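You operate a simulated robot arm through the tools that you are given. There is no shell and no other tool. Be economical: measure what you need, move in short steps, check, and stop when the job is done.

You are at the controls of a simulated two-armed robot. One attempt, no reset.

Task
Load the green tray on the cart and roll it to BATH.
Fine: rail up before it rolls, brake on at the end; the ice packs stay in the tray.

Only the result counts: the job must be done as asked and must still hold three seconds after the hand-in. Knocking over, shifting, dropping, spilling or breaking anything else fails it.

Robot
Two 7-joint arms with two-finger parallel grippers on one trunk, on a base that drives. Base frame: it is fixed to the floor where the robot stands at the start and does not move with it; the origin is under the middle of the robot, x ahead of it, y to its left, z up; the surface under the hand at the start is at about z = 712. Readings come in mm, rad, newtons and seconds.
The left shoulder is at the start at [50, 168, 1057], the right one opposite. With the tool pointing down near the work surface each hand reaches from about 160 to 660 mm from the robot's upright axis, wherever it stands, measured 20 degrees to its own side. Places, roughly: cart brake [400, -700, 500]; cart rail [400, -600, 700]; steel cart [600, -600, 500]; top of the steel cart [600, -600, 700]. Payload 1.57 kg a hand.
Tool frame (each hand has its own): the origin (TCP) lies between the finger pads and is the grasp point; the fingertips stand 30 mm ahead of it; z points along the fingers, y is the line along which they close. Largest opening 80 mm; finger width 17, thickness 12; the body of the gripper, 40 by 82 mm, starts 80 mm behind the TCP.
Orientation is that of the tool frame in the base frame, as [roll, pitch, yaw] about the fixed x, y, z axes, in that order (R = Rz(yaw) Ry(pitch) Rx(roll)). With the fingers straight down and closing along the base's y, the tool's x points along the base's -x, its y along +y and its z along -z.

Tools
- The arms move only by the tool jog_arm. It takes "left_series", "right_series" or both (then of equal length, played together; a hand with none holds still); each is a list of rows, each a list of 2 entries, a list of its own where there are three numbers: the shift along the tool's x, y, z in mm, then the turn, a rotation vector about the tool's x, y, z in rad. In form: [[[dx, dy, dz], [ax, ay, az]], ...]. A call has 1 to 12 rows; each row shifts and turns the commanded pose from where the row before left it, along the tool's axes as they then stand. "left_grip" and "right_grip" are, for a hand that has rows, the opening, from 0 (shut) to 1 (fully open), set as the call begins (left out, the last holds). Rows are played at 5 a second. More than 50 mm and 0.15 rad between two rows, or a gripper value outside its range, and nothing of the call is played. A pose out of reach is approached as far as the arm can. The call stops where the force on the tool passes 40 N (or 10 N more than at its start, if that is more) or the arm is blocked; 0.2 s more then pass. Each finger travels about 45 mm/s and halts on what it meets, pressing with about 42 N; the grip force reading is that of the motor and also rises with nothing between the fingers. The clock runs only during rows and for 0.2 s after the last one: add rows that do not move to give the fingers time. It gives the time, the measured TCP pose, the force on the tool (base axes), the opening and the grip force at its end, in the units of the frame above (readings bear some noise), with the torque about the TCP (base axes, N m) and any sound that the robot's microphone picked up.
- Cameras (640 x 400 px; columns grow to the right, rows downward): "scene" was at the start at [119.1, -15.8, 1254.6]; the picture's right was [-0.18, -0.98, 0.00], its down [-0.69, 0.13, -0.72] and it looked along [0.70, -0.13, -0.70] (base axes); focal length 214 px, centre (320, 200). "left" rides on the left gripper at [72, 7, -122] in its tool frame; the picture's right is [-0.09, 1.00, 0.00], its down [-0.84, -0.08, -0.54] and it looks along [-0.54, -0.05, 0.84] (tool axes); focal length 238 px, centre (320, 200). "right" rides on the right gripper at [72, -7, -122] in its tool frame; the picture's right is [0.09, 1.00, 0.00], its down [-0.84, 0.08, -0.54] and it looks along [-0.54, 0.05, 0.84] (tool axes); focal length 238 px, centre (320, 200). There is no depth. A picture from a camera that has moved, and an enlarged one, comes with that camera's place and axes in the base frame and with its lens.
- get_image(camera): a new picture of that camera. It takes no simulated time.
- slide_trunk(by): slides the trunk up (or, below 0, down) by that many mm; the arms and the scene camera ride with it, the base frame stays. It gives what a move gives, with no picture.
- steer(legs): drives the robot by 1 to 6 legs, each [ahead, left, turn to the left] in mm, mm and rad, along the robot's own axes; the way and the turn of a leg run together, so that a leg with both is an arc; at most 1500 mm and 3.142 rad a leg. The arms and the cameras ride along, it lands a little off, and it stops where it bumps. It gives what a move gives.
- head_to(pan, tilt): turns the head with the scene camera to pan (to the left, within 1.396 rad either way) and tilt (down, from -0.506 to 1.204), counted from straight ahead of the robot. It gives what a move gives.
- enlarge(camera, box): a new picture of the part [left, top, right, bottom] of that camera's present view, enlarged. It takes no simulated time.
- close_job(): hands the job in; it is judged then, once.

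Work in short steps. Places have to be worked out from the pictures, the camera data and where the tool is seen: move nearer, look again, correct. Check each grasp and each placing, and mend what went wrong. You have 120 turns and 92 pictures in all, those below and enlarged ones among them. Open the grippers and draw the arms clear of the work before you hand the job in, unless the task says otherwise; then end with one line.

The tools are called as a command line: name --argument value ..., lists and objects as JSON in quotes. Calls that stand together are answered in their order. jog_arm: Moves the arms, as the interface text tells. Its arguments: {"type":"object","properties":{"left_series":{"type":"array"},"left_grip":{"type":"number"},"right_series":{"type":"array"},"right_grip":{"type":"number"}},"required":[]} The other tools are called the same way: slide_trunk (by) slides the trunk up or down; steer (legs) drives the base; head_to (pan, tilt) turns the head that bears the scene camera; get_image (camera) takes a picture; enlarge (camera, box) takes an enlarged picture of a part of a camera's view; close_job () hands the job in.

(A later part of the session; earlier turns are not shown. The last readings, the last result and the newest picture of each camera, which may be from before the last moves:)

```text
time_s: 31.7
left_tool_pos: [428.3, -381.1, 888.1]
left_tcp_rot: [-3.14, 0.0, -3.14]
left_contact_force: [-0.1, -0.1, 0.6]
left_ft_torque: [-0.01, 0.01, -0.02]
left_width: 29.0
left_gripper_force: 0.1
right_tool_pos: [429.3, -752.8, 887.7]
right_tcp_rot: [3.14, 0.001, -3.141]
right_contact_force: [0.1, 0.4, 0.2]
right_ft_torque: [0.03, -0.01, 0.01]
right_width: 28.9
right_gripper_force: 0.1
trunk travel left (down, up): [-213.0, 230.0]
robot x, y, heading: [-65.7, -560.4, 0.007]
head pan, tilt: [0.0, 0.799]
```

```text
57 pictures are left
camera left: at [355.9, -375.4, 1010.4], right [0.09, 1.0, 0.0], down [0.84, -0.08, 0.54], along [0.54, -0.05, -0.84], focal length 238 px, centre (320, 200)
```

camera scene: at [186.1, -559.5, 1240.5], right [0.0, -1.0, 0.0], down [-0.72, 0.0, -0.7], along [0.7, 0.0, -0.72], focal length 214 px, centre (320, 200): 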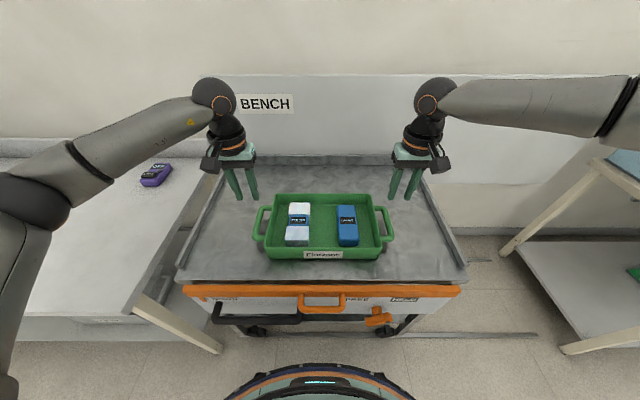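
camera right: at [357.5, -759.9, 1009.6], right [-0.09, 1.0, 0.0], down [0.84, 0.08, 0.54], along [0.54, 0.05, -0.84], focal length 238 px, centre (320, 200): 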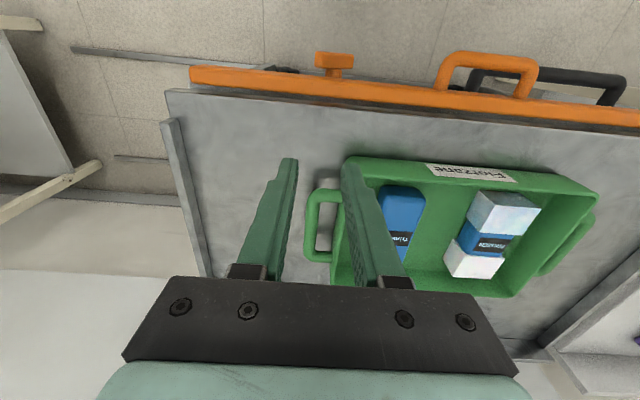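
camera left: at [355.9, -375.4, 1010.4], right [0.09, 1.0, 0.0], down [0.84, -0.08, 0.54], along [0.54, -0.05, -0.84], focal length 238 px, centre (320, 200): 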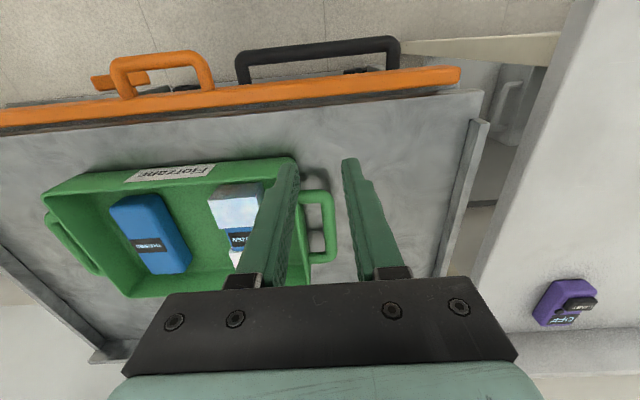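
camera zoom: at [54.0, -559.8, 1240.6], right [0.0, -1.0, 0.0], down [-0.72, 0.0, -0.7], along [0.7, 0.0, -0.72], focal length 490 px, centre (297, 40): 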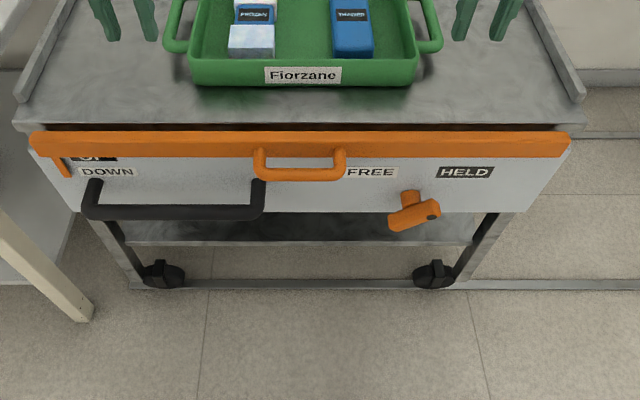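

I zoom in on the brake and on the rail's left end.

enlarge --camera "scene" --box '[330, 265, 420, 320]'

enlarge --camera "scene" --box '[195, 255, 295, 320]'

enlarge --camera "right" --box '[240, 20, 400, 120]'

enlarge --camera "left" --box '[60, 20, 240, 130]'

```text
7.11 times, centred on (375, 292) of scene
camera zoom: at [54.0, -559.8, 1240.6], right [0.0, -1.0, 0.0], down [-0.72, 0.0, -0.7], along [0.7, 0.0, -0.72], focal length 1525 px, centre (-71, -458)
```

zoom: 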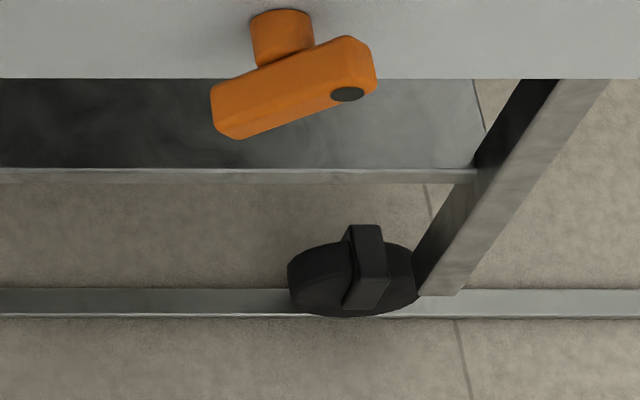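

```text
6.15 times, centred on (245, 288) of scene
camera zoom: at [54.0, -559.8, 1240.6], right [0.0, -1.0, 0.0], down [-0.72, 0.0, -0.7], along [0.7, 0.0, -0.72], focal length 1320 px, centre (782, -338)
```

zoom: 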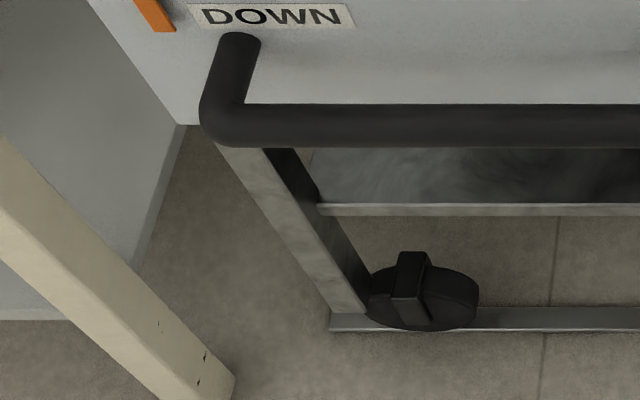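

```text
4.00 times, centred on (320, 70) of right
camera zoom: at [357.5, -759.9, 1009.6], right [-0.09, 1.0, 0.0], down [0.84, 0.08, 0.54], along [0.54, 0.05, -0.84], focal length 953 px, centre (320, 720)
```

zoom: 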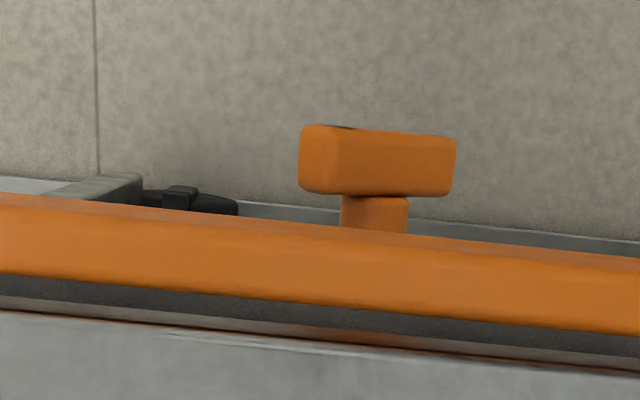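

```text
3.56 times, centred on (150, 75) of left
camera zoom: at [355.9, -375.4, 1010.4], right [0.09, 1.0, 0.0], down [0.84, -0.08, 0.54], along [0.54, -0.05, -0.84], focal length 848 px, centre (924, 644)
```

zoom: 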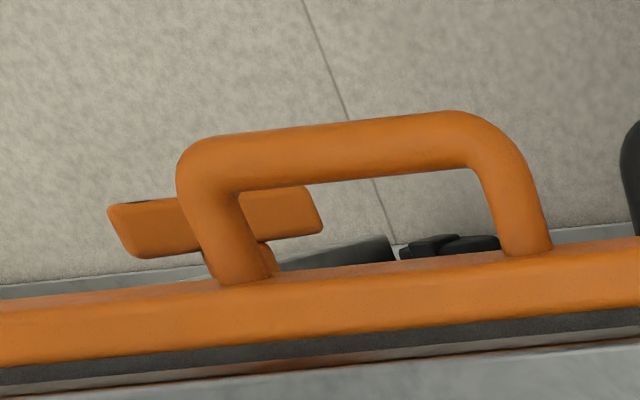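

The tab at the rail's left end sits at DOWN (UP is above it), and the brake knob's dot points to HELD. Triangulated, the rail handle bar is at about (354, -560, 700) and the brake bar centre at about (375, -733, 550). I back off, then pitch both hands to point forward.

steer --legs '[[-170, -90, 0]]'

jog_arm --left_series '[[[0, 0, 0], [0, -0.1428, 0]], [[0, 0, 0], [0, -0.1428, 0]], [[0, 0, 0], [0, -0.1428, 0]], [[0, 0, 0], [0, -0.1428, 0]], [[0, 0, 0], [0, -0.1428, 0]], [[0, 0, 0], [0, -0.1428, 0]], [[0, 0, 0], [0, -0.1428, 0]], [[0, 0, 0], [0, -0.1428, 0]], [[0, 0, 0], [0, -0.1428, 0]], [[0, 0, 0], [0, -0.1428, 0]], [[0, 0, 0], [0, -0.1428, 0]]]' --right_series '[[[0, 0, 0], [0, -0.1428, 0]], [[0, 0, 0], [0, -0.1428, 0]], [[0, 0, 0], [0, -0.1428, 0]], [[0, 0, 0], [0, -0.1428, 0]], [[0, 0, 0], [0, -0.1428, 0]], [[0, 0, 0], [0, -0.1428, 0]], [[0, 0, 0], [0, -0.1428, 0]], [[0, 0, 0], [0, -0.1428, 0]], [[0, 0, 0], [0, -0.1428, 0]], [[0, 0, 0], [0, -0.1428, 0]], [[0, 0, 0], [0, -0.1428, 0]]]' --left_grip 0.7 --right_grip 0.7

get_image --camera "scene"

```text
time_s: 33.2
left_tool_pos: [259.1, -470.2, 887.1]
left_tcp_rot: [3.141, 0.0, -3.136]
left_contact_force: [0.2, -0.5, 0.6]
left_ft_torque: [0.04, -0.01, 0.0]
left_width: 28.7
left_gripper_force: 0.0
right_tool_pos: [261.0, -843.7, 887.0]
right_tcp_rot: [3.14, 0.003, -3.138]
right_contact_force: [-0.9, 0.3, -0.2]
right_ft_torque: [0.0, -0.04, -0.02]
right_width: 28.7
right_gripper_force: 0.1
trunk travel left (down, up): [-213.0, 230.0]
robot x, y, heading: [-233.6, -648.9, 0.003]
head pan, tilt: [0.0, 0.799]
```

```text
time_s: 35.6
left_tool_pos: [258.6, -477.3, 888.6]
left_tcp_rot: [-3.138, 1.08, -3.14]
left_contact_force: [0.7, -0.2, 0.1]
left_ft_torque: [0.01, -0.01, 0.01]
left_width: 56.0
left_gripper_force: 0.0
left hand out of reach, approached as far as the arm can: row 8, 9, 10, 11
right_tool_pos: [261.7, -857.8, 906.9]
right_tcp_rot: [0.735, 1.568, 0.739]
right_contact_force: [0.5, 0.9, 0.6]
right_ft_torque: [0.01, 0.01, 0.0]
right_width: 55.8
right_gripper_force: 0.1
right hand out of reach, approached as far as the arm can: row 11
trunk travel left (down, up): [-213.0, 230.0]
robot x, y, heading: [-234.9, -652.4, 0.005]
head pan, tilt: [0.0, 0.799]
```

```text
52 pictures are left
camera scene: at [-114.7, -651.1, 1240.5], right [0.0, -1.0, 0.0], down [-0.72, 0.0, -0.7], along [0.7, 0.0, -0.72], focal length 214 px, centre (320, 200)
```

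scene: 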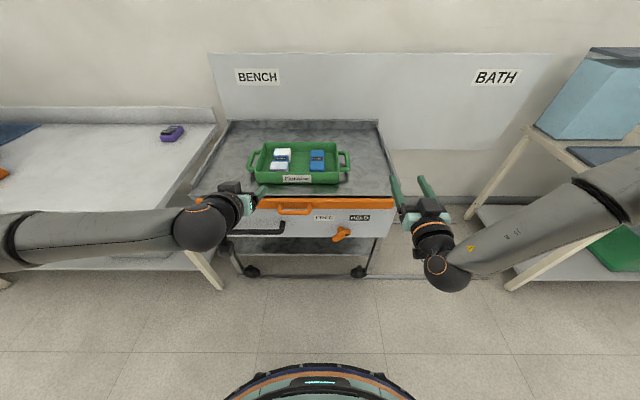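

The right hand is horizontal at (262, -858, 907), the left only partly so. I'll use the right hand to hook under the rail handle: drive left 298 mm, lower the trunk, and look.

steer --legs '[[0, 298, 0]]'

slide_trunk --by -200

get_image --camera "right"

get_image --camera "scene"

```text
time_s: 38.8
left_tool_pos: [260.2, -182.3, 887.3]
left_tcp_rot: [-3.138, 1.077, 3.141]
left_contact_force: [0.7, 0.5, -0.9]
left_ft_torque: [-0.02, 0.02, 0.02]
left_width: 56.0
left_gripper_force: 0.1
right_tool_pos: [259.5, -562.4, 904.3]
right_tcp_rot: [1.076, 1.569, 1.079]
right_contact_force: [0.2, 0.4, 0.2]
right_ft_torque: [0.0, -0.01, 0.01]
right_width: 56.0
right_gripper_force: 0.1
trunk travel left (down, up): [-213.0, 230.0]
robot x, y, heading: [-233.1, -357.8, -0.005]
head pan, tilt: [0.0, 0.799]
```

```text
time_s: 41.0
left_tool_pos: [258.4, -182.7, 688.3]
left_tcp_rot: [-3.138, 1.077, 3.141]
left_contact_force: [-1.3, -0.9, 0.5]
left_ft_torque: [-0.02, 0.01, -0.01]
left_width: 55.6
left_gripper_force: 0.0
right_tool_pos: [258.9, -561.5, 704.8]
right_tcp_rot: [1.058, 1.57, 1.059]
right_contact_force: [-0.5, -0.2, 0.6]
right_ft_torque: [-0.01, -0.04, -0.01]
right_width: 55.9
right_gripper_force: 0.1
trunk travel left (down, up): [-13.0, 430.0]
robot x, y, heading: [-232.8, -353.6, 0.004]
head pan, tilt: [0.0, 0.799]
```

```text
51 pictures are left
camera right: at [137.9, -568.6, 632.9], right [0.0, 1.0, -0.09], down [-0.54, 0.08, 0.84], along [0.84, 0.05, 0.54], focal length 238 px, centre (320, 200)
```

right: 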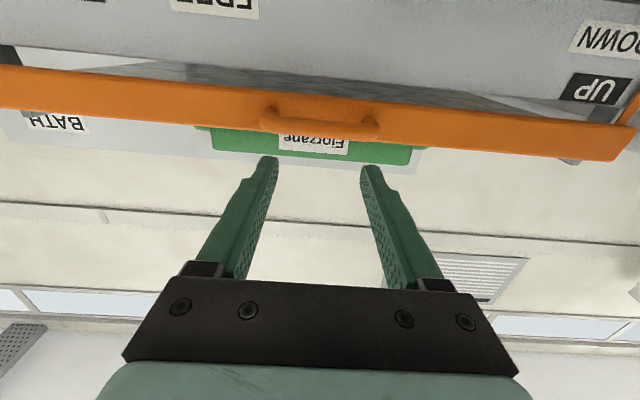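

```text
50 pictures are left
camera scene: at [-115.7, -355.0, 1040.6], right [0.0, -1.0, 0.0], down [-0.72, 0.0, -0.7], along [0.7, 0.0, -0.72], focal length 214 px, centre (320, 200)
```

scene: 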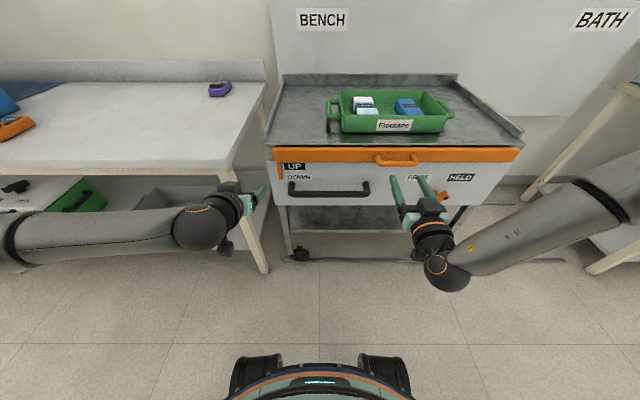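

I enlarge both views of the rail handle to fix its place.

enlarge --camera "scene" --box '[270, 130, 530, 240]'

enlarge --camera "right" --box '[220, 60, 420, 180]'

```text
2.46 times, centred on (400, 185) of scene
camera zoom: at [-115.7, -355.0, 1040.6], right [0.0, -1.0, 0.0], down [-0.72, 0.0, -0.7], along [0.7, 0.0, -0.72], focal length 528 px, centre (123, 237)
```

zoom: 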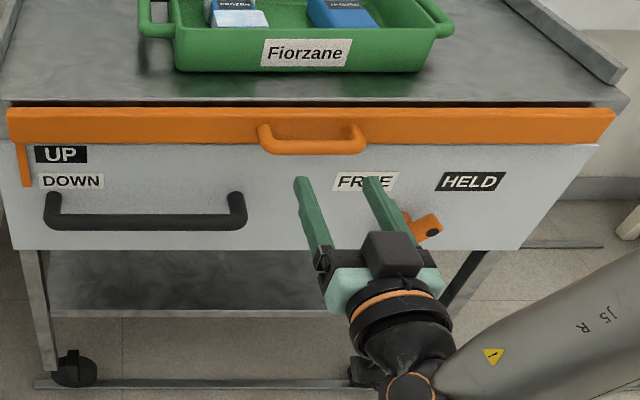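

```text
3.20 times, centred on (320, 120) of right
camera zoom: at [137.9, -568.6, 632.9], right [0.0, 1.0, -0.09], down [-0.54, 0.08, 0.84], along [0.84, 0.05, 0.54], focal length 763 px, centre (320, 456)
```

zoom: 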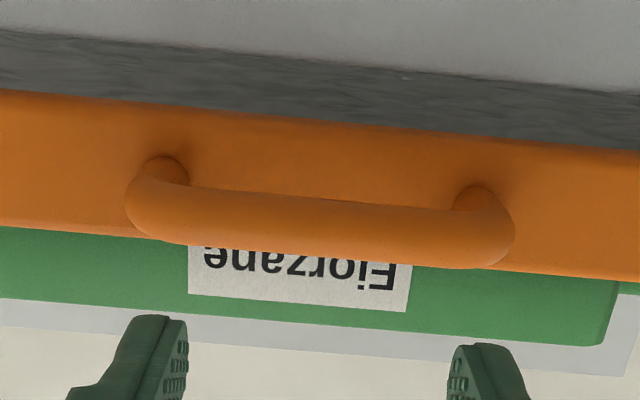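

Handle bar is confirmed at (357, -561, 697), about 16 mm thick, with a travel of about 45 mm to UP. I lower to TCP z≈672, then go forward under the bar.

slide_trunk --by -12

jog_arm --right_series '[[[10, 0, 20], [0, 0, 0]], [[11, 0, 20], [0, 0, 0]], [[0, 0, 0], [0, 0, 0]]]'

```text
time_s: 41.6
left_tool_pos: [259.8, -181.6, 675.5]
left_tcp_rot: [-3.138, 1.078, 3.14]
left_contact_force: [-0.8, 0.7, -0.6]
left_ft_torque: [-0.02, -0.03, 0.01]
left_width: 56.1
left_gripper_force: 0.0
right_tool_pos: [258.4, -561.3, 692.9]
right_tcp_rot: [1.03, 1.569, 1.031]
right_contact_force: [-0.1, 0.0, -0.1]
right_ft_torque: [0.02, 0.01, 0.01]
right_width: 56.0
right_gripper_force: 0.1
trunk travel left (down, up): [-1.0, 442.0]
robot x, y, heading: [-235.8, -353.7, 0.003]
head pan, tilt: [0.0, 0.799]
```

```text
time_s: 42.4
left_tool_pos: [258.7, -182.5, 676.0]
left_tcp_rot: [-3.139, 1.076, 3.141]
left_contact_force: [0.2, 0.0, -0.9]
left_ft_torque: [0.02, 0.02, -0.04]
left_width: 56.0
left_gripper_force: 0.0
right_tool_pos: [299.1, -572.5, 687.6]
right_tcp_rot: [2.384, 1.569, 2.387]
right_contact_force: [0.0, 0.4, -0.4]
right_ft_torque: [0.01, -0.03, -0.01]
right_width: 56.1
right_gripper_force: 0.0
right hand out of reach, approached as far as the arm can: row 1, 2
trunk travel left (down, up): [-1.0, 442.0]
robot x, y, heading: [-232.9, -358.8, -0.001]
head pan, tilt: [0.0, 0.799]
```

The right arm cannot go lower while fully horizontal. I tilt it back by 0.5 rad (fingers forward and down), which still hooks the bar, and then lower it about 12 mm.

jog_arm --right_series '[[[0, 0, 0], [0, 0.125, 0]], [[0, 0, 0], [0, 0.125, 0]], [[0, 0, 0], [0, 0.125, 0]], [[0, 0, 0], [0, 0.125, 0]], [[5, 10, 3], [0, 0, 0]], [[5, 0, 3], [0, 0, 0]], [[0, 0, 0], [0, 0, 0]]]'

```text
time_s: 44.0
left_tool_pos: [259.0, -181.4, 676.4]
left_tcp_rot: [-3.137, 1.076, 3.14]
left_contact_force: [0.0, 0.0, 0.3]
left_ft_torque: [-0.02, -0.03, 0.0]
left_width: 55.7
left_gripper_force: 0.0
right_tool_pos: [299.1, -562.2, 674.7]
right_tcp_rot: [3.14, 1.072, 3.14]
right_contact_force: [-0.4, -0.6, 0.1]
right_ft_torque: [-0.02, 0.01, 0.01]
right_width: 56.1
right_gripper_force: 0.1
trunk travel left (down, up): [-1.0, 442.0]
robot x, y, heading: [-237.2, -354.6, 0.003]
head pan, tilt: [0.0, 0.799]
```

Now at (299, -562, 675). I go forward 48 mm level so the tips pass under the bar.

jog_arm --right_series '[[[-7.7, 0, 14], [0, 0, 0]], [[-7.7, 0, 14], [0, 0, 0]], [[-7.7, 0, 14], [0, 0, 0]], [[0, 0, 0], [0, 0, 0]]]'

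get_image --camera "right"

enlarge --camera "scene" --box '[270, 130, 530, 240]'

```text
time_s: 45.0
left_tool_pos: [259.1, -180.9, 675.1]
left_tcp_rot: [-3.139, 1.077, 3.139]
left_contact_force: [-0.1, 0.0, 0.4]
left_ft_torque: [-0.01, -0.02, -0.03]
left_width: 55.8
left_gripper_force: 0.2
right_tool_pos: [345.7, -562.5, 676.7]
right_tcp_rot: [3.14, 1.072, -3.141]
right_contact_force: [-0.3, 1.3, -0.4]
right_ft_torque: [-0.05, -0.03, -0.02]
right_width: 56.1
right_gripper_force: 0.1
trunk travel left (down, up): [-1.0, 442.0]
robot x, y, heading: [-235.7, -351.4, 0.001]
head pan, tilt: [0.0, 0.799]
```

```text
47 pictures are left
camera right: at [204.2, -570.4, 671.2], right [-0.05, 1.0, -0.08], down [-0.08, 0.08, 0.99], along [1.0, 0.05, 0.07], focal length 238 px, centre (320, 200)
```

right: 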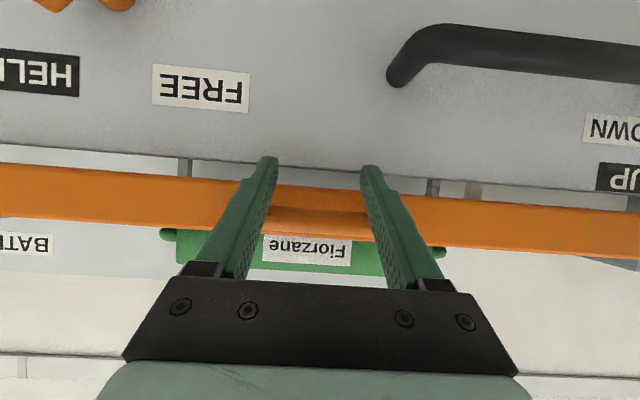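

```text
2.46 times, centred on (400, 185) of scene
camera zoom: at [-115.7, -355.0, 1028.5], right [0.0, -1.0, 0.0], down [-0.72, 0.0, -0.7], along [0.7, 0.0, -0.72], focal length 528 px, centre (123, 237)
```

zoom: 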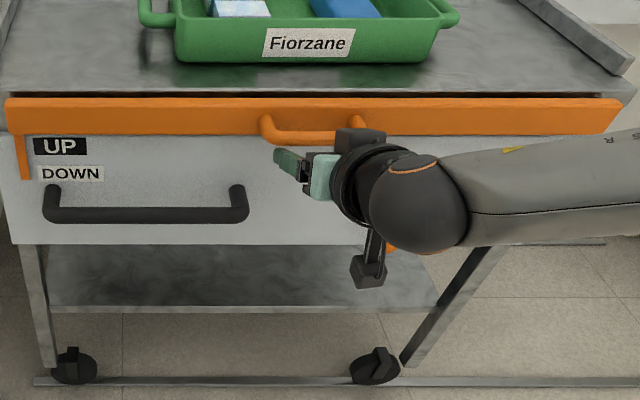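

The fingers sit under the bar without contact. I lift with the arm, which stops on force, 45 mm straight up.

jog_arm --right_series '[[[-8.8, 0, -4.8], [0, 0, 0]], [[-8.8, 0, -4.8], [0, 0, 0]], [[-8.8, 0, -4.8], [0, 0, 0]], [[-8.8, 0, -4.8], [0, 0, 0]], [[-4.4, 0, -2.4], [0, 0, 0]]]'

enlarge --camera "scene" --box '[270, 130, 530, 240]'

```text
time_s: 46.2
left_tool_pos: [259.2, -181.8, 675.6]
left_tcp_rot: [-3.139, 1.076, 3.139]
left_contact_force: [-0.5, 0.2, 0.1]
left_ft_torque: [0.02, -0.01, 0.01]
left_width: 55.9
left_gripper_force: 0.1
right_tool_pos: [346.2, -563.1, 722.7]
right_tcp_rot: [3.14, 1.073, -3.14]
right_contact_force: [-3.0, 0.8, -2.4]
right_ft_torque: [0.07, -0.03, -0.1]
right_width: 55.9
right_gripper_force: 0.1
trunk travel left (down, up): [-1.0, 442.0]
robot x, y, heading: [-235.4, -351.3, 0.003]
head pan, tilt: [0.0, 0.799]
```

```text
2.46 times, centred on (400, 185) of scene
camera zoom: at [-115.7, -355.0, 1028.6], right [0.0, -1.0, 0.0], down [-0.72, 0.0, -0.7], along [0.7, 0.0, -0.72], focal length 528 px, centre (123, 237)
```

zoom: 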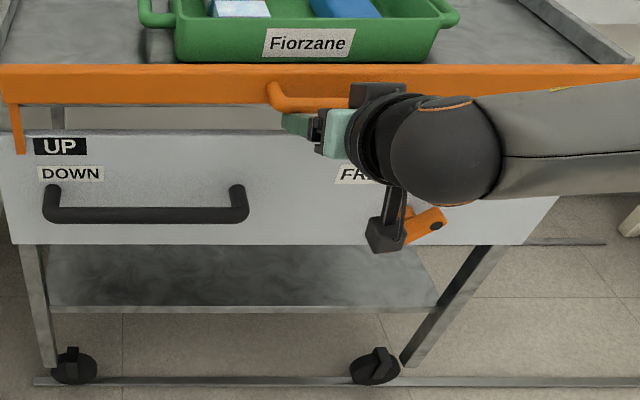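

The tab has moved up alongside UP. I keep lifting gently to find the top stop.

jog_arm --right_series '[[[-4.4, 0, -2.4], [0, 0, 0]], [[-4.4, 0, -2.4], [0, 0, 0]], [[-4.4, 0, -2.4], [0, 0, 0]], [[-4.4, 0, -2.4], [0, 0, 0]]]'

enlarge --camera "scene" --box '[270, 130, 530, 240]'

```text
time_s: 47.2
left_tool_pos: [258.5, -181.4, 674.6]
left_tcp_rot: [-3.14, 1.075, 3.136]
left_contact_force: [-0.4, -0.5, 0.4]
left_ft_torque: [0.02, 0.02, -0.01]
left_width: 55.9
left_gripper_force: 0.0
right_tool_pos: [345.0, -563.4, 732.3]
right_tcp_rot: [3.138, 1.051, -3.141]
right_contact_force: [-2.4, 2.1, -26.7]
right_ft_torque: [-0.17, 0.13, -0.06]
right_width: 56.4
right_gripper_force: 0.1
trunk travel left (down, up): [-1.0, 442.0]
robot x, y, heading: [-236.0, -353.6, -0.001]
head pan, tilt: [0.0, 0.799]
```

```text
2.46 times, centred on (400, 185) of scene
camera zoom: at [-114.0, -355.5, 1027.8], right [0.0, -1.0, 0.0], down [-0.72, 0.0, -0.7], along [0.7, 0.0, -0.72], focal length 528 px, centre (123, 237)
```

zoom: 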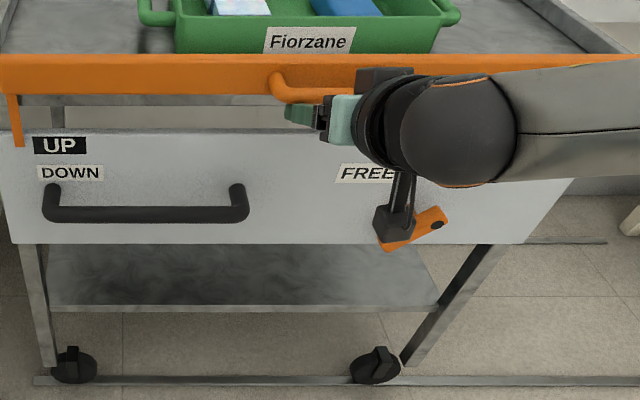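

The top stop is reached (-27 N) and the tab is level with UP. I lower the hand slowly and see whether the rail stays.

jog_arm --right_series '[[[8.8, 0, 4.8], [0, 0, 0]], [[8.8, 0, 4.8], [0, 0, 0]], [[8.8, 0, 4.8], [0, 0, 0]], [[7.7, 0, -14], [0, 0, 0]], [[7.7, 0, -14], [0, 0, 0]], [[7.7, 0, -14], [0, 0, 0]], [[7.7, 0, -14], [0, 0, 0]], [[0, 0, 0], [0, 0, 0]]]'

enlarge --camera "scene" --box '[270, 130, 530, 240]'

```text
time_s: 49.0
left_tool_pos: [258.7, -181.7, 675.8]
left_tcp_rot: [-3.138, 1.078, 3.14]
left_contact_force: [-0.4, 0.3, -0.7]
left_ft_torque: [0.01, 0.07, 0.01]
left_width: 55.9
left_gripper_force: 0.0
right_tool_pos: [281.8, -564.5, 709.2]
right_tcp_rot: [3.137, 1.072, 3.14]
right_contact_force: [0.5, 0.0, -0.5]
right_ft_torque: [0.01, -0.03, 0.0]
right_width: 56.0
right_gripper_force: 0.0
trunk travel left (down, up): [-1.0, 442.0]
robot x, y, heading: [-233.6, -355.3, 0.004]
head pan, tilt: [0.0, 0.799]
```

```text
2.46 times, centred on (400, 185) of scene
camera zoom: at [-115.7, -355.0, 1028.5], right [0.0, -1.0, 0.0], down [-0.72, 0.0, -0.7], along [0.7, 0.0, -0.72], focal length 528 px, centre (123, 237)
```

zoom: 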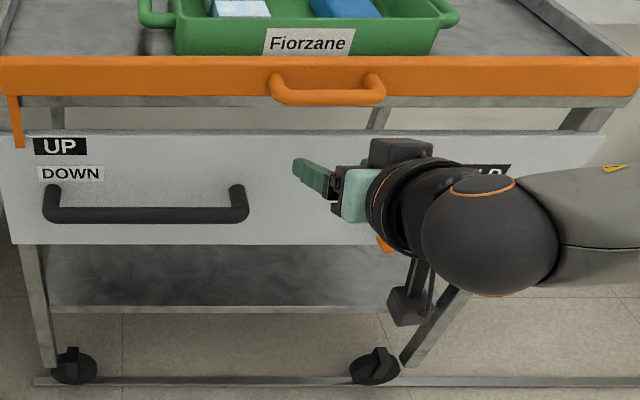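

The rail stays up. Next the brake: I drive right 170 mm, tilt the right hand to 0.7 rad and lower it for a closer view.

steer --legs '[[0, -170, 0]]'

jog_arm --right_series '[[[0, 0, 0], [0, 0.124, 0]], [[0, 0, 0], [0, 0.124, 0]], [[0, 0, 0], [0, 0.124, 0]], [[17, 0, 20], [0, 0, 0]], [[17, 0, 20], [0, 0, 0]], [[17, 0, 20], [0, 0, 0]], [[0, 0, 0], [0, 0, 0]]]' --right_grip 0

get_image --camera "right"

get_image --camera "scene"

```text
time_s: 51.1
left_tool_pos: [260.0, -353.3, 675.9]
left_tcp_rot: [-3.137, 1.076, 3.138]
left_contact_force: [0.1, -0.1, -0.5]
left_ft_torque: [0.02, 0.01, -0.01]
left_width: 56.1
left_gripper_force: 0.1
right_tool_pos: [281.9, -736.2, 709.6]
right_tcp_rot: [3.139, 1.072, 3.139]
right_contact_force: [0.6, 0.8, -0.1]
right_ft_torque: [-0.02, -0.03, 0.02]
right_width: 56.0
right_gripper_force: 0.1
trunk travel left (down, up): [-1.0, 442.0]
robot x, y, heading: [-232.8, -526.2, 0.001]
head pan, tilt: [0.0, 0.799]
```

```text
time_s: 52.7
left_tool_pos: [259.7, -354.8, 675.5]
left_tcp_rot: [-3.139, 1.077, 3.138]
left_contact_force: [0.3, 0.6, 0.0]
left_ft_torque: [0.01, 0.0, 0.01]
left_width: 56.0
left_gripper_force: 0.0
right_tool_pos: [281.3, -736.3, 632.1]
right_tcp_rot: [3.14, 0.7, 3.139]
right_contact_force: [0.0, 0.1, -0.1]
right_ft_torque: [0.02, 0.03, 0.0]
right_width: 0.1
right_gripper_force: 22.0
trunk travel left (down, up): [-1.0, 442.0]
robot x, y, heading: [-231.6, -527.8, -0.003]
head pan, tilt: [0.0, 0.799]
```

```text
42 pictures are left
camera right: at [147.6, -743.1, 678.3], right [-0.07, 1.0, -0.06], down [0.29, 0.08, 0.95], along [0.95, 0.05, -0.3], focal length 238 px, centre (320, 200)
```

right: 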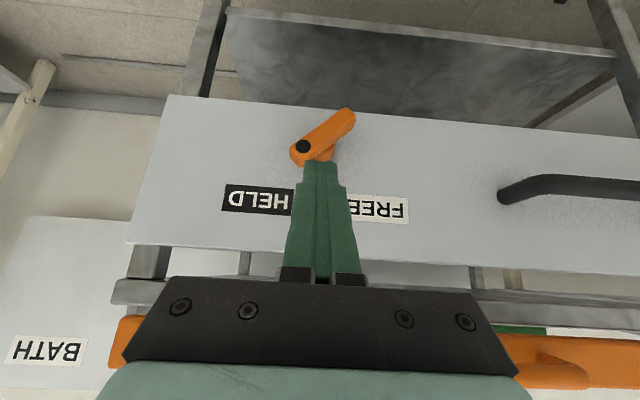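

```text
41 pictures are left
camera scene: at [-115.6, -526.7, 1028.5], right [0.0, -1.0, 0.0], down [-0.72, 0.0, -0.7], along [0.7, 0.0, -0.72], focal length 214 px, centre (320, 200)
```

scene: 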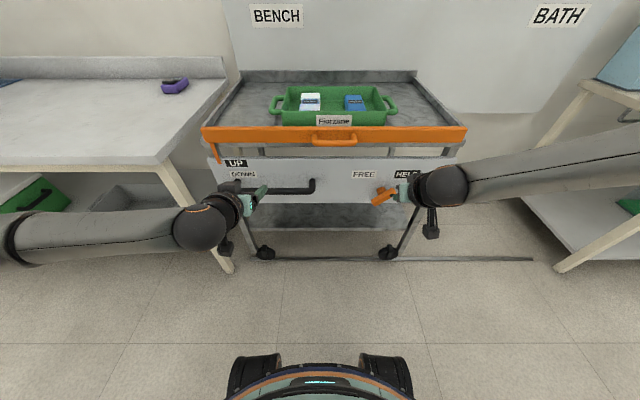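

I enlarge the knob in the right camera and scene views to fix its geometry.

enlarge --camera "right" --box '[260, 80, 400, 170]'

enlarge --camera "scene" --box '[340, 160, 440, 220]'

```text
4.44 times, centred on (330, 125) of right
camera zoom: at [147.6, -743.1, 678.3], right [-0.07, 1.0, -0.06], down [0.29, 0.08, 0.95], along [0.95, 0.05, -0.3], focal length 1059 px, centre (276, 533)
```

zoom: 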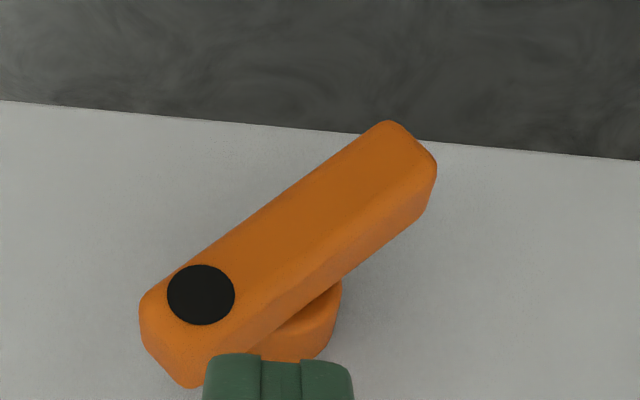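

```text
6.40 times, centred on (390, 190) of scene
camera zoom: at [-115.6, -526.7, 1028.5], right [0.0, -1.0, 0.0], down [-0.72, 0.0, -0.7], along [0.7, 0.0, -0.72], focal length 1373 px, centre (-128, 264)
```

zoom: 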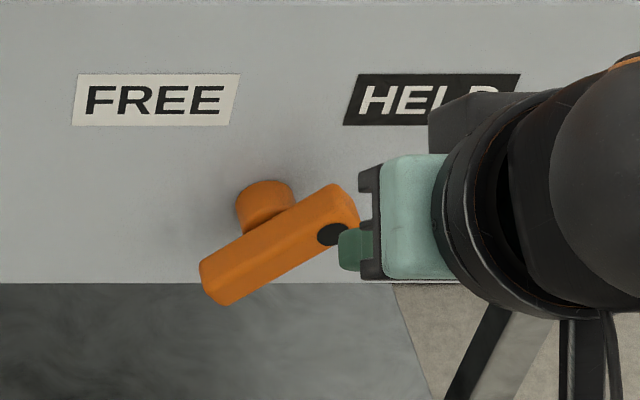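

The knob's front face is near x≈380 with its centre at about (y -735, z 530–545), the bar about 80 mm long and tilted 31° up towards HELD. I place the closed tips above the bar's lower (+y) end first.

jog_arm --right_series '[[[0, 29, 0], [0, 0, 0]], [[-12.4, 0, 31.8], [0, 0, 0]], [[-12.4, 0, 31.8], [0, 0, 0]], [[-12.4, 0, 31.8], [0, 0, 0]], [[0, 0, 0], [0, 0, 0]]]'

get_image --camera "right"

enlarge --camera "scene" --box '[340, 160, 440, 220]'

```text
time_s: 53.9
left_tool_pos: [259.6, -355.4, 675.8]
left_tcp_rot: [-3.138, 1.076, 3.137]
left_contact_force: [0.0, -0.8, 0.1]
left_ft_torque: [0.02, 0.0, 0.0]
left_width: 56.1
left_gripper_force: 0.1
right_tool_pos: [351.3, -730.8, 605.5]
right_tcp_rot: [3.14, 0.7, 3.14]
right_contact_force: [0.9, -0.5, -0.3]
right_ft_torque: [0.02, -0.03, -0.01]
right_width: 0.0
right_gripper_force: 21.4
right hand out of reach, approached as far as the arm can: row 3, 4
trunk travel left (down, up): [-1.0, 442.0]
robot x, y, heading: [-233.4, -525.8, -0.0]
head pan, tilt: [0.0, 0.799]
```

```text
38 pictures are left
camera right: at [216.8, -737.7, 651.4], right [-0.07, 1.0, -0.06], down [0.29, 0.08, 0.95], along [0.95, 0.05, -0.3], focal length 238 px, centre (320, 200)
```

right: 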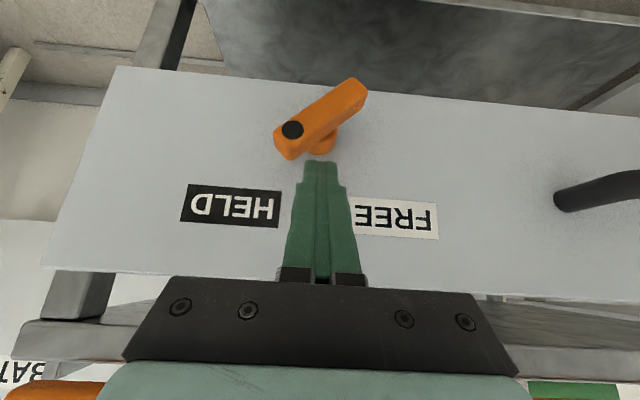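

```text
6.40 times, centred on (390, 190) of scene
camera zoom: at [-115.6, -526.7, 1028.5], right [0.0, -1.0, 0.0], down [-0.72, 0.0, -0.7], along [0.7, 0.0, -0.72], focal length 1373 px, centre (-128, 264)
```

zoom: 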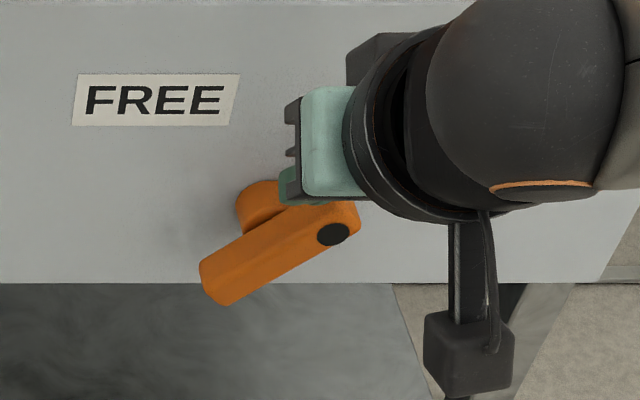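

The right arm is at its reach limit here, so the base must come closer. First I raise the left hand clear of the cart while pulling the right hand back, then drive forward and 24 mm left.

jog_arm --left_series '[[[-35, 0, -19], [0, 0, 0]], [[-35, 0, -19], [0, 0, 0]], [[-35, 0, -19], [0, 0, 0]], [[-35, 0, -19], [0, 0, 0]], [[-35, 0, -19], [0, 0, 0]], [[-35, 0, -19], [0, 0, 0]]]' --right_series '[[[25.5, 0, -21.5], [0, 0, 0]], [[25.5, 0, -21.5], [0, 0, 0]], [[25.5, 0, -21.5], [0, 0, 0]], [[0, 0, 0], [0, 0, 0]], [[0, 0, 0], [0, 0, 0]], [[0, 0, 0], [0, 0, 0]]]'

steer --legs '[[90, 24, 0]]'

```text
time_s: 55.3
left_tool_pos: [260.4, -353.0, 917.3]
left_tcp_rot: [-3.14, 1.078, 3.137]
left_contact_force: [-0.5, 0.0, -1.0]
left_ft_torque: [-0.01, 0.0, 0.0]
left_width: 55.9
left_gripper_force: 0.1
right_tool_pos: [250.8, -731.1, 604.0]
right_tcp_rot: [3.139, 0.7, 3.139]
right_contact_force: [0.0, 0.0, 0.3]
right_ft_torque: [-0.04, 0.0, 0.05]
right_width: 0.0
right_gripper_force: 21.2
trunk travel left (down, up): [-1.0, 442.0]
robot x, y, heading: [-235.7, -527.3, 0.0]
head pan, tilt: [0.0, 0.799]
```

```text
time_s: 56.5
left_tool_pos: [348.4, -328.3, 917.2]
left_tcp_rot: [-3.139, 1.076, 3.138]
left_contact_force: [-0.1, -0.5, 0.1]
left_ft_torque: [0.04, -0.02, 0.0]
left_width: 56.1
left_gripper_force: 0.0
right_tool_pos: [338.8, -708.9, 603.7]
right_tcp_rot: [3.14, 0.699, 3.141]
right_contact_force: [-0.4, -0.4, 0.3]
right_ft_torque: [0.03, -0.02, 0.0]
right_width: 0.0
right_gripper_force: 21.8
trunk travel left (down, up): [-1.0, 442.0]
robot x, y, heading: [-145.1, -500.2, 0.002]
head pan, tilt: [0.0, 0.799]
```

Now I bring the tips over the bar's lower end: forward 32, down 18.

jog_arm --right_series '[[[-6.5, 1, 17.2], [0, 0, 0]], [[-6.4, 1, 17.2], [0, 0, 0]], [[0, 0, 0], [0, 0, 0]]]'

get_image --camera "right"

enlarge --camera "scene" --box '[360, 170, 480, 245]'

```text
time_s: 57.2
left_tool_pos: [348.7, -328.8, 917.3]
left_tcp_rot: [-3.138, 1.078, 3.137]
left_contact_force: [0.1, 0.0, -0.2]
left_ft_torque: [0.0, 0.0, 0.01]
left_width: 55.4
left_gripper_force: 0.1
right_tool_pos: [373.0, -705.9, 585.1]
right_tcp_rot: [3.141, 0.699, 3.141]
right_contact_force: [-0.7, 0.6, 0.2]
right_ft_torque: [0.02, 0.03, 0.03]
right_width: 0.2
right_gripper_force: 21.0
trunk travel left (down, up): [-1.0, 442.0]
robot x, y, heading: [-144.5, -500.0, 0.001]
head pan, tilt: [0.0, 0.799]
```

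```text
36 pictures are left
camera right: at [239.0, -712.4, 632.4], right [-0.07, 1.0, -0.06], down [0.29, 0.08, 0.95], along [0.95, 0.05, -0.3], focal length 238 px, centre (320, 200)
```

right: 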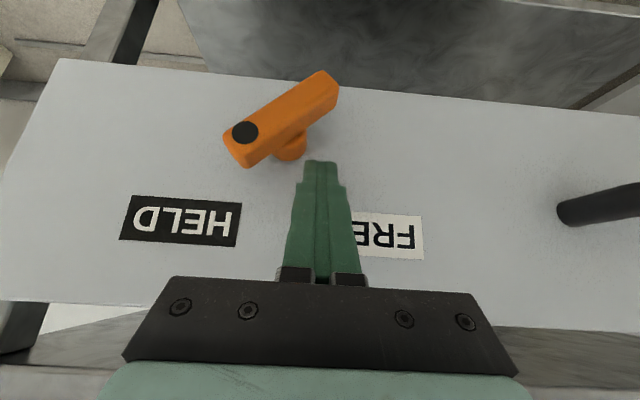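

```text
5.33 times, centred on (420, 208) of scene
camera zoom: at [-25.8, -503.1, 1028.5], right [0.0, -1.0, 0.0], down [-0.72, 0.0, -0.7], along [0.7, 0.0, -0.72], focal length 1144 px, centre (-213, 160)
```

zoom: 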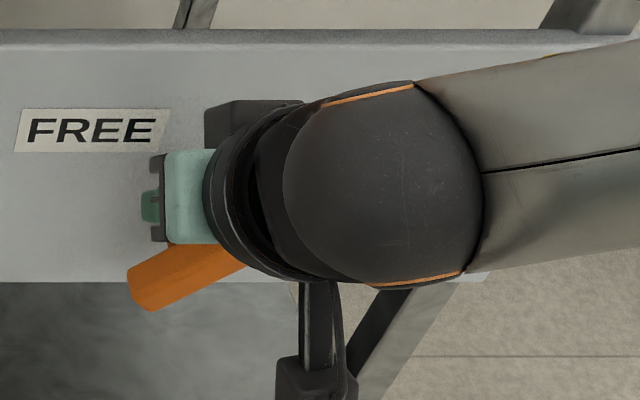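

The bar's lower end is at about (y -703, z 502), with its centre at (378, -734, 530). I push straight down 54 mm at its +y end.

jog_arm --right_series '[[[5.8, 0, 6.9], [0, 0, 0]], [[5.8, 0, 6.9], [0, 0, 0]], [[5.8, 0, 6.9], [0, 0, 0]], [[5.8, 0, 6.9], [0, 0, 0]], [[5.8, 0, 6.9], [0, 0, 0]], [[5.8, 0, 6.9], [0, 0, 0]]]'

get_image --camera "right"

```text
time_s: 58.6
left_tool_pos: [348.6, -328.9, 916.7]
left_tcp_rot: [-3.137, 1.077, 3.138]
left_contact_force: [-0.1, 0.2, -0.2]
left_ft_torque: [0.01, -0.05, -0.01]
left_width: 55.9
left_gripper_force: 0.0
right_tool_pos: [364.6, -716.8, 544.7]
right_tcp_rot: [3.138, 0.697, 3.14]
right_contact_force: [0.8, 3.9, 1.4]
right_ft_torque: [0.0, 0.0, 0.07]
right_width: 0.0
right_gripper_force: 21.2
right hand out of reach, approached as far as the arm can: row 4, 5, 6
trunk travel left (down, up): [-1.0, 442.0]
robot x, y, heading: [-148.3, -501.8, -0.001]
head pan, tilt: [0.0, 0.799]
```

```text
34 pictures are left
camera right: at [231.8, -723.4, 591.7], right [-0.07, 1.0, -0.06], down [0.29, 0.08, 0.95], along [0.95, 0.05, -0.3], focal length 238 px, centre (320, 200)
```

right: 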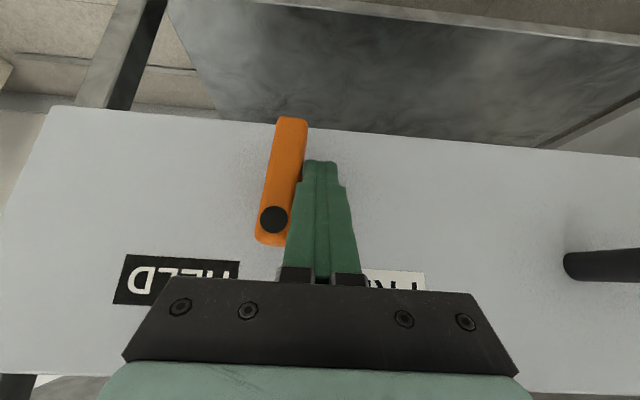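

The knob is now nearly vertical. I lift the hand over the knob, come down on its -y side at the top end, and will then push toward +y (FREE).

jog_arm --right_series '[[[0, 5, 0], [0, 0, 0]], [[-25.8, 0, -30.6], [0, 0, 0]], [[-25.8, 0, -30.6], [0, 0, 0]], [[0, -29, 0], [0, 0, 0]], [[0, -29, 0], [0, 0, 0]], [[16, 0, 19], [0, 0, 0]], [[16, 0, 19], [0, 0, 0]], [[0, 0, 0], [0, 0, 0]]]'

get_image --camera "right"

```text
time_s: 60.5
left_tool_pos: [348.4, -328.4, 918.0]
left_tcp_rot: [-3.138, 1.076, 3.138]
left_contact_force: [-0.7, -0.5, -0.9]
left_ft_torque: [0.01, -0.01, 0.0]
left_width: 56.0
left_gripper_force: 0.0
right_tool_pos: [365.3, -769.7, 579.6]
right_tcp_rot: [3.14, 0.699, 3.14]
right_contact_force: [0.1, -0.5, 0.3]
right_ft_torque: [0.02, 0.04, -0.03]
right_width: 0.1
right_gripper_force: 21.4
right hand out of reach, approached as far as the arm can: row 1
trunk travel left (down, up): [-1.0, 442.0]
robot x, y, heading: [-145.3, -506.8, -0.003]
head pan, tilt: [0.0, 0.799]
```

```text
33 pictures are left
camera right: at [232.3, -777.1, 626.0], right [-0.07, 1.0, -0.06], down [0.29, 0.08, 0.95], along [0.95, 0.05, -0.3], focal length 238 px, centre (320, 200)
```

right: 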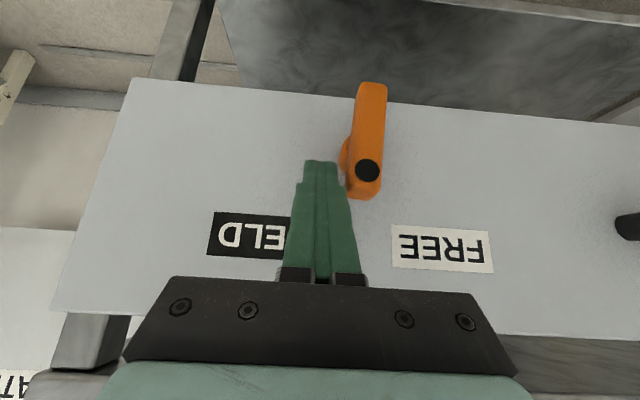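

The tip is beside the dot end. I push toward +y.

jog_arm --right_series '[[[0, 9, 0], [0, 0, 0]], [[0, 9, 0], [0, 0, 0]], [[0, 9, 0], [0, 0, 0]], [[0, 9, 0], [0, 0, 0]], [[0, 9, 0], [0, 0, 0]], [[0, 9, 0], [0, 0, 0]]]'

get_image --camera "right"

```text
time_s: 61.6
left_tool_pos: [347.0, -329.7, 917.8]
left_tcp_rot: [-3.138, 1.079, 3.135]
left_contact_force: [0.4, 0.7, -0.1]
left_ft_torque: [-0.01, 0.02, 0.0]
left_width: 56.0
left_gripper_force: 0.0
right_tool_pos: [366.5, -739.3, 580.2]
right_tcp_rot: [-3.128, 0.704, 3.131]
right_contact_force: [-9.8, -4.6, 12.1]
right_ft_torque: [-0.03, 0.08, 0.08]
right_width: 0.2
right_gripper_force: 21.3
trunk travel left (down, up): [-1.0, 442.0]
robot x, y, heading: [-145.1, -501.9, -0.0]
head pan, tilt: [0.0, 0.799]
stopped in row 5 (right hand): the force on the tool passed its limit at 45 N (the readings are from after the stop); the commanded pose is now the measured one
```

```text
32 pictures are left
camera right: at [232.3, -742.8, 625.6], right [-0.05, 1.0, -0.07], down [0.29, 0.08, 0.95], along [0.96, 0.03, -0.29], focal length 238 px, centre (320, 200)
```

right: 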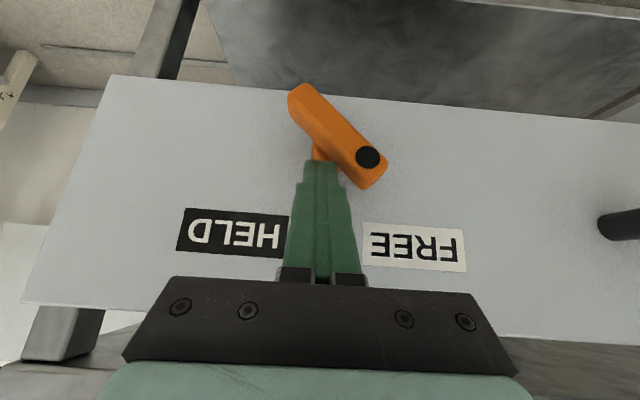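

The knob turned most of the way to FREE before the tip wedged near the stem. I lift, move over the dot end and press down to finish the turn to its stop.

jog_arm --right_series '[[[0, -6, 0], [0, 0, 0]], [[-16, 0, -19], [0, 0, 0]], [[-16, 0, -19], [0, 0, 0]], [[0, 20, 0], [0, 0, 0]], [[0, 20, 0], [0, 0, 0]], [[6, 0, 7.1], [0, 0, 0]], [[6, 0, 7.1], [0, 0, 0]], [[4, 0, 4.7], [0, 0, 0]], [[4, 0, 4.7], [0, 0, 0]], [[4, 0, 4.7], [0, 0, 0]], [[4, 0, 4.7], [0, 0, 0]], [[4, 0, 4.7], [0, 0, 0]]]'

get_image --camera "right"

```text
time_s: 63.8
left_tool_pos: [346.0, -330.5, 918.5]
left_tcp_rot: [-3.138, 1.08, 3.135]
left_contact_force: [0.8, 0.0, -0.3]
left_ft_torque: [0.04, 0.03, 0.01]
left_width: 55.9
left_gripper_force: 0.0
right_tool_pos: [367.5, -704.8, 599.2]
right_tcp_rot: [-3.131, 0.717, 3.133]
right_contact_force: [-16.6, -4.2, 21.0]
right_ft_torque: [-0.24, 0.17, -0.14]
right_width: 0.1
right_gripper_force: 21.5
trunk travel left (down, up): [-1.0, 442.0]
robot x, y, heading: [-142.2, -505.5, -0.004]
head pan, tilt: [0.0, 0.799]
stopped in row 11 (right hand): the force on the tool passed its limit at 46 N (the readings are from after the stop); the commanded pose is now the measured one
```

```text
31 pictures are left
camera right: at [232.6, -708.4, 643.6], right [-0.05, 1.0, -0.07], down [0.28, 0.08, 0.96], along [0.96, 0.03, -0.28], focal length 238 px, centre (320, 200)
```

right: 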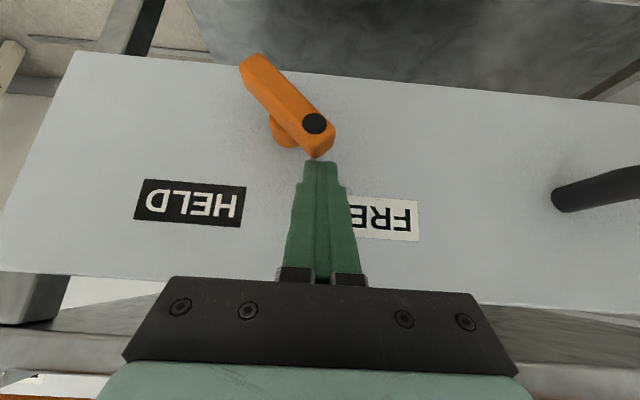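

At 46 N the knob no longer turns, so it is at its FREE stop. To roll the cart I'll grip the black handle's -y leg (near y≈-498, z≈600), fingers closing along y. I draw back, then drive left and look.

jog_arm --right_series '[[[0, 0, -35], [0, 0, 0]], [[0, 0, -35], [0, 0, 0]], [[0, 0, -34], [0, 0, 0]], [[0, 0, 0], [0, 0.15, 0]]]'

steer --legs '[[0, 205, 0]]'

get_image --camera "scene"

get_image --camera "right"

```text
time_s: 64.8
left_tool_pos: [347.3, -329.3, 916.3]
left_tcp_rot: [-3.139, 1.076, 3.135]
left_contact_force: [-0.7, -0.4, -0.6]
left_ft_torque: [0.0, -0.01, 0.01]
left_width: 56.0
left_gripper_force: 0.0
right_tool_pos: [301.1, -702.4, 673.1]
right_tcp_rot: [-3.131, 0.559, 3.131]
right_contact_force: [-0.4, 0.2, 0.0]
right_ft_torque: [0.0, -0.02, -0.06]
right_width: 0.2
right_gripper_force: 21.1
trunk travel left (down, up): [-1.0, 442.0]
robot x, y, heading: [-145.6, -503.6, -0.004]
head pan, tilt: [0.0, 0.799]
```

```text
time_s: 67.2
left_tool_pos: [349.5, -122.5, 917.4]
left_tcp_rot: [-3.138, 1.076, 3.136]
left_contact_force: [-0.1, 0.5, 0.1]
left_ft_torque: [0.0, 0.0, 0.0]
left_width: 55.8
left_gripper_force: 0.1
right_tool_pos: [301.6, -496.2, 674.8]
right_tcp_rot: [-3.132, 0.562, 3.13]
right_contact_force: [0.3, -1.0, 0.5]
right_ft_torque: [0.0, 0.02, -0.03]
right_width: 0.2
right_gripper_force: 20.9
trunk travel left (down, up): [-1.0, 442.0]
robot x, y, heading: [-148.1, -293.2, 0.0]
head pan, tilt: [0.0, 0.799]
```

```text
30 pictures are left
camera scene: at [-25.9, -296.9, 1028.5], right [0.0, -1.0, 0.0], down [-0.72, 0.0, -0.7], along [0.7, 0.0, -0.72], focal length 214 px, centre (320, 200)
```

scene: 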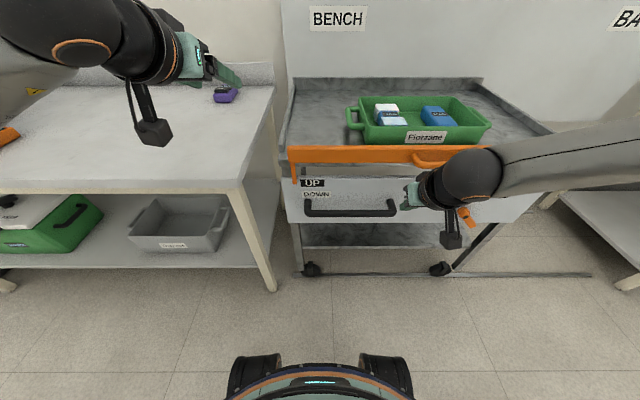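

```text
29 pictures are left
camera right: at [176.0, -499.7, 739.0], right [-0.06, 1.0, -0.06], down [0.42, 0.08, 0.9], along [0.9, 0.03, -0.42], focal length 238 px, centre (320, 200)
```

right: 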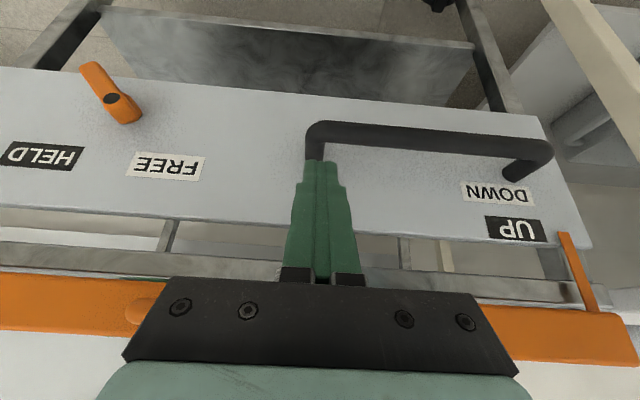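

The handle's -y leg lies at y≈-500, bar at x≈343, z≈600. I open the right gripper and hover above the leg, between the bar and the panel.

jog_arm --right_series '[[[0, -2, 0], [0, 0, 0]], [[-24.4, -1, 27], [0, 0, 0]], [[-24.4, -1, 27], [0, 0, 0]], [[0, 0, 0], [0, 0, 0]]]' --right_grip 0.6

get_image --camera "right"

```text
time_s: 68.2
left_tool_pos: [347.6, -123.8, 917.3]
left_tcp_rot: [-3.136, 1.076, 3.138]
left_contact_force: [0.5, 0.0, -0.7]
left_ft_torque: [-0.01, 0.01, 0.0]
left_width: 55.8
left_gripper_force: 0.1
right_tool_pos: [372.7, -499.5, 653.8]
right_tcp_rot: [-3.132, 0.56, 3.132]
right_contact_force: [-2.4, -0.5, -2.2]
right_ft_torque: [0.14, -0.21, -0.07]
right_width: 48.4
right_gripper_force: 0.7
trunk travel left (down, up): [-1.0, 442.0]
robot x, y, heading: [-142.2, -293.5, -0.001]
head pan, tilt: [0.0, 0.799]
```

```text
28 pictures are left
camera right: at [246.8, -503.7, 718.8], right [-0.06, 1.0, -0.06], down [0.42, 0.08, 0.9], along [0.9, 0.03, -0.43], focal length 238 px, centre (320, 200)
```

right: 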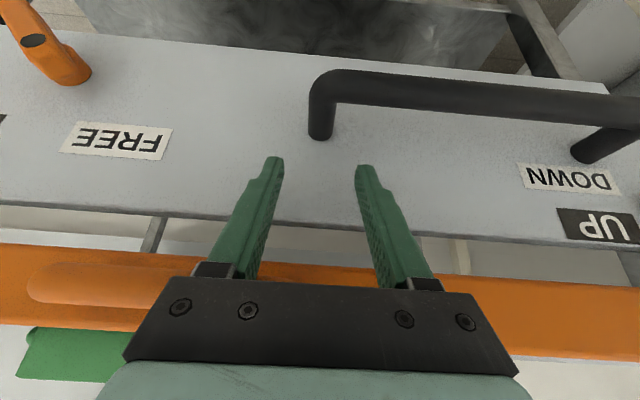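

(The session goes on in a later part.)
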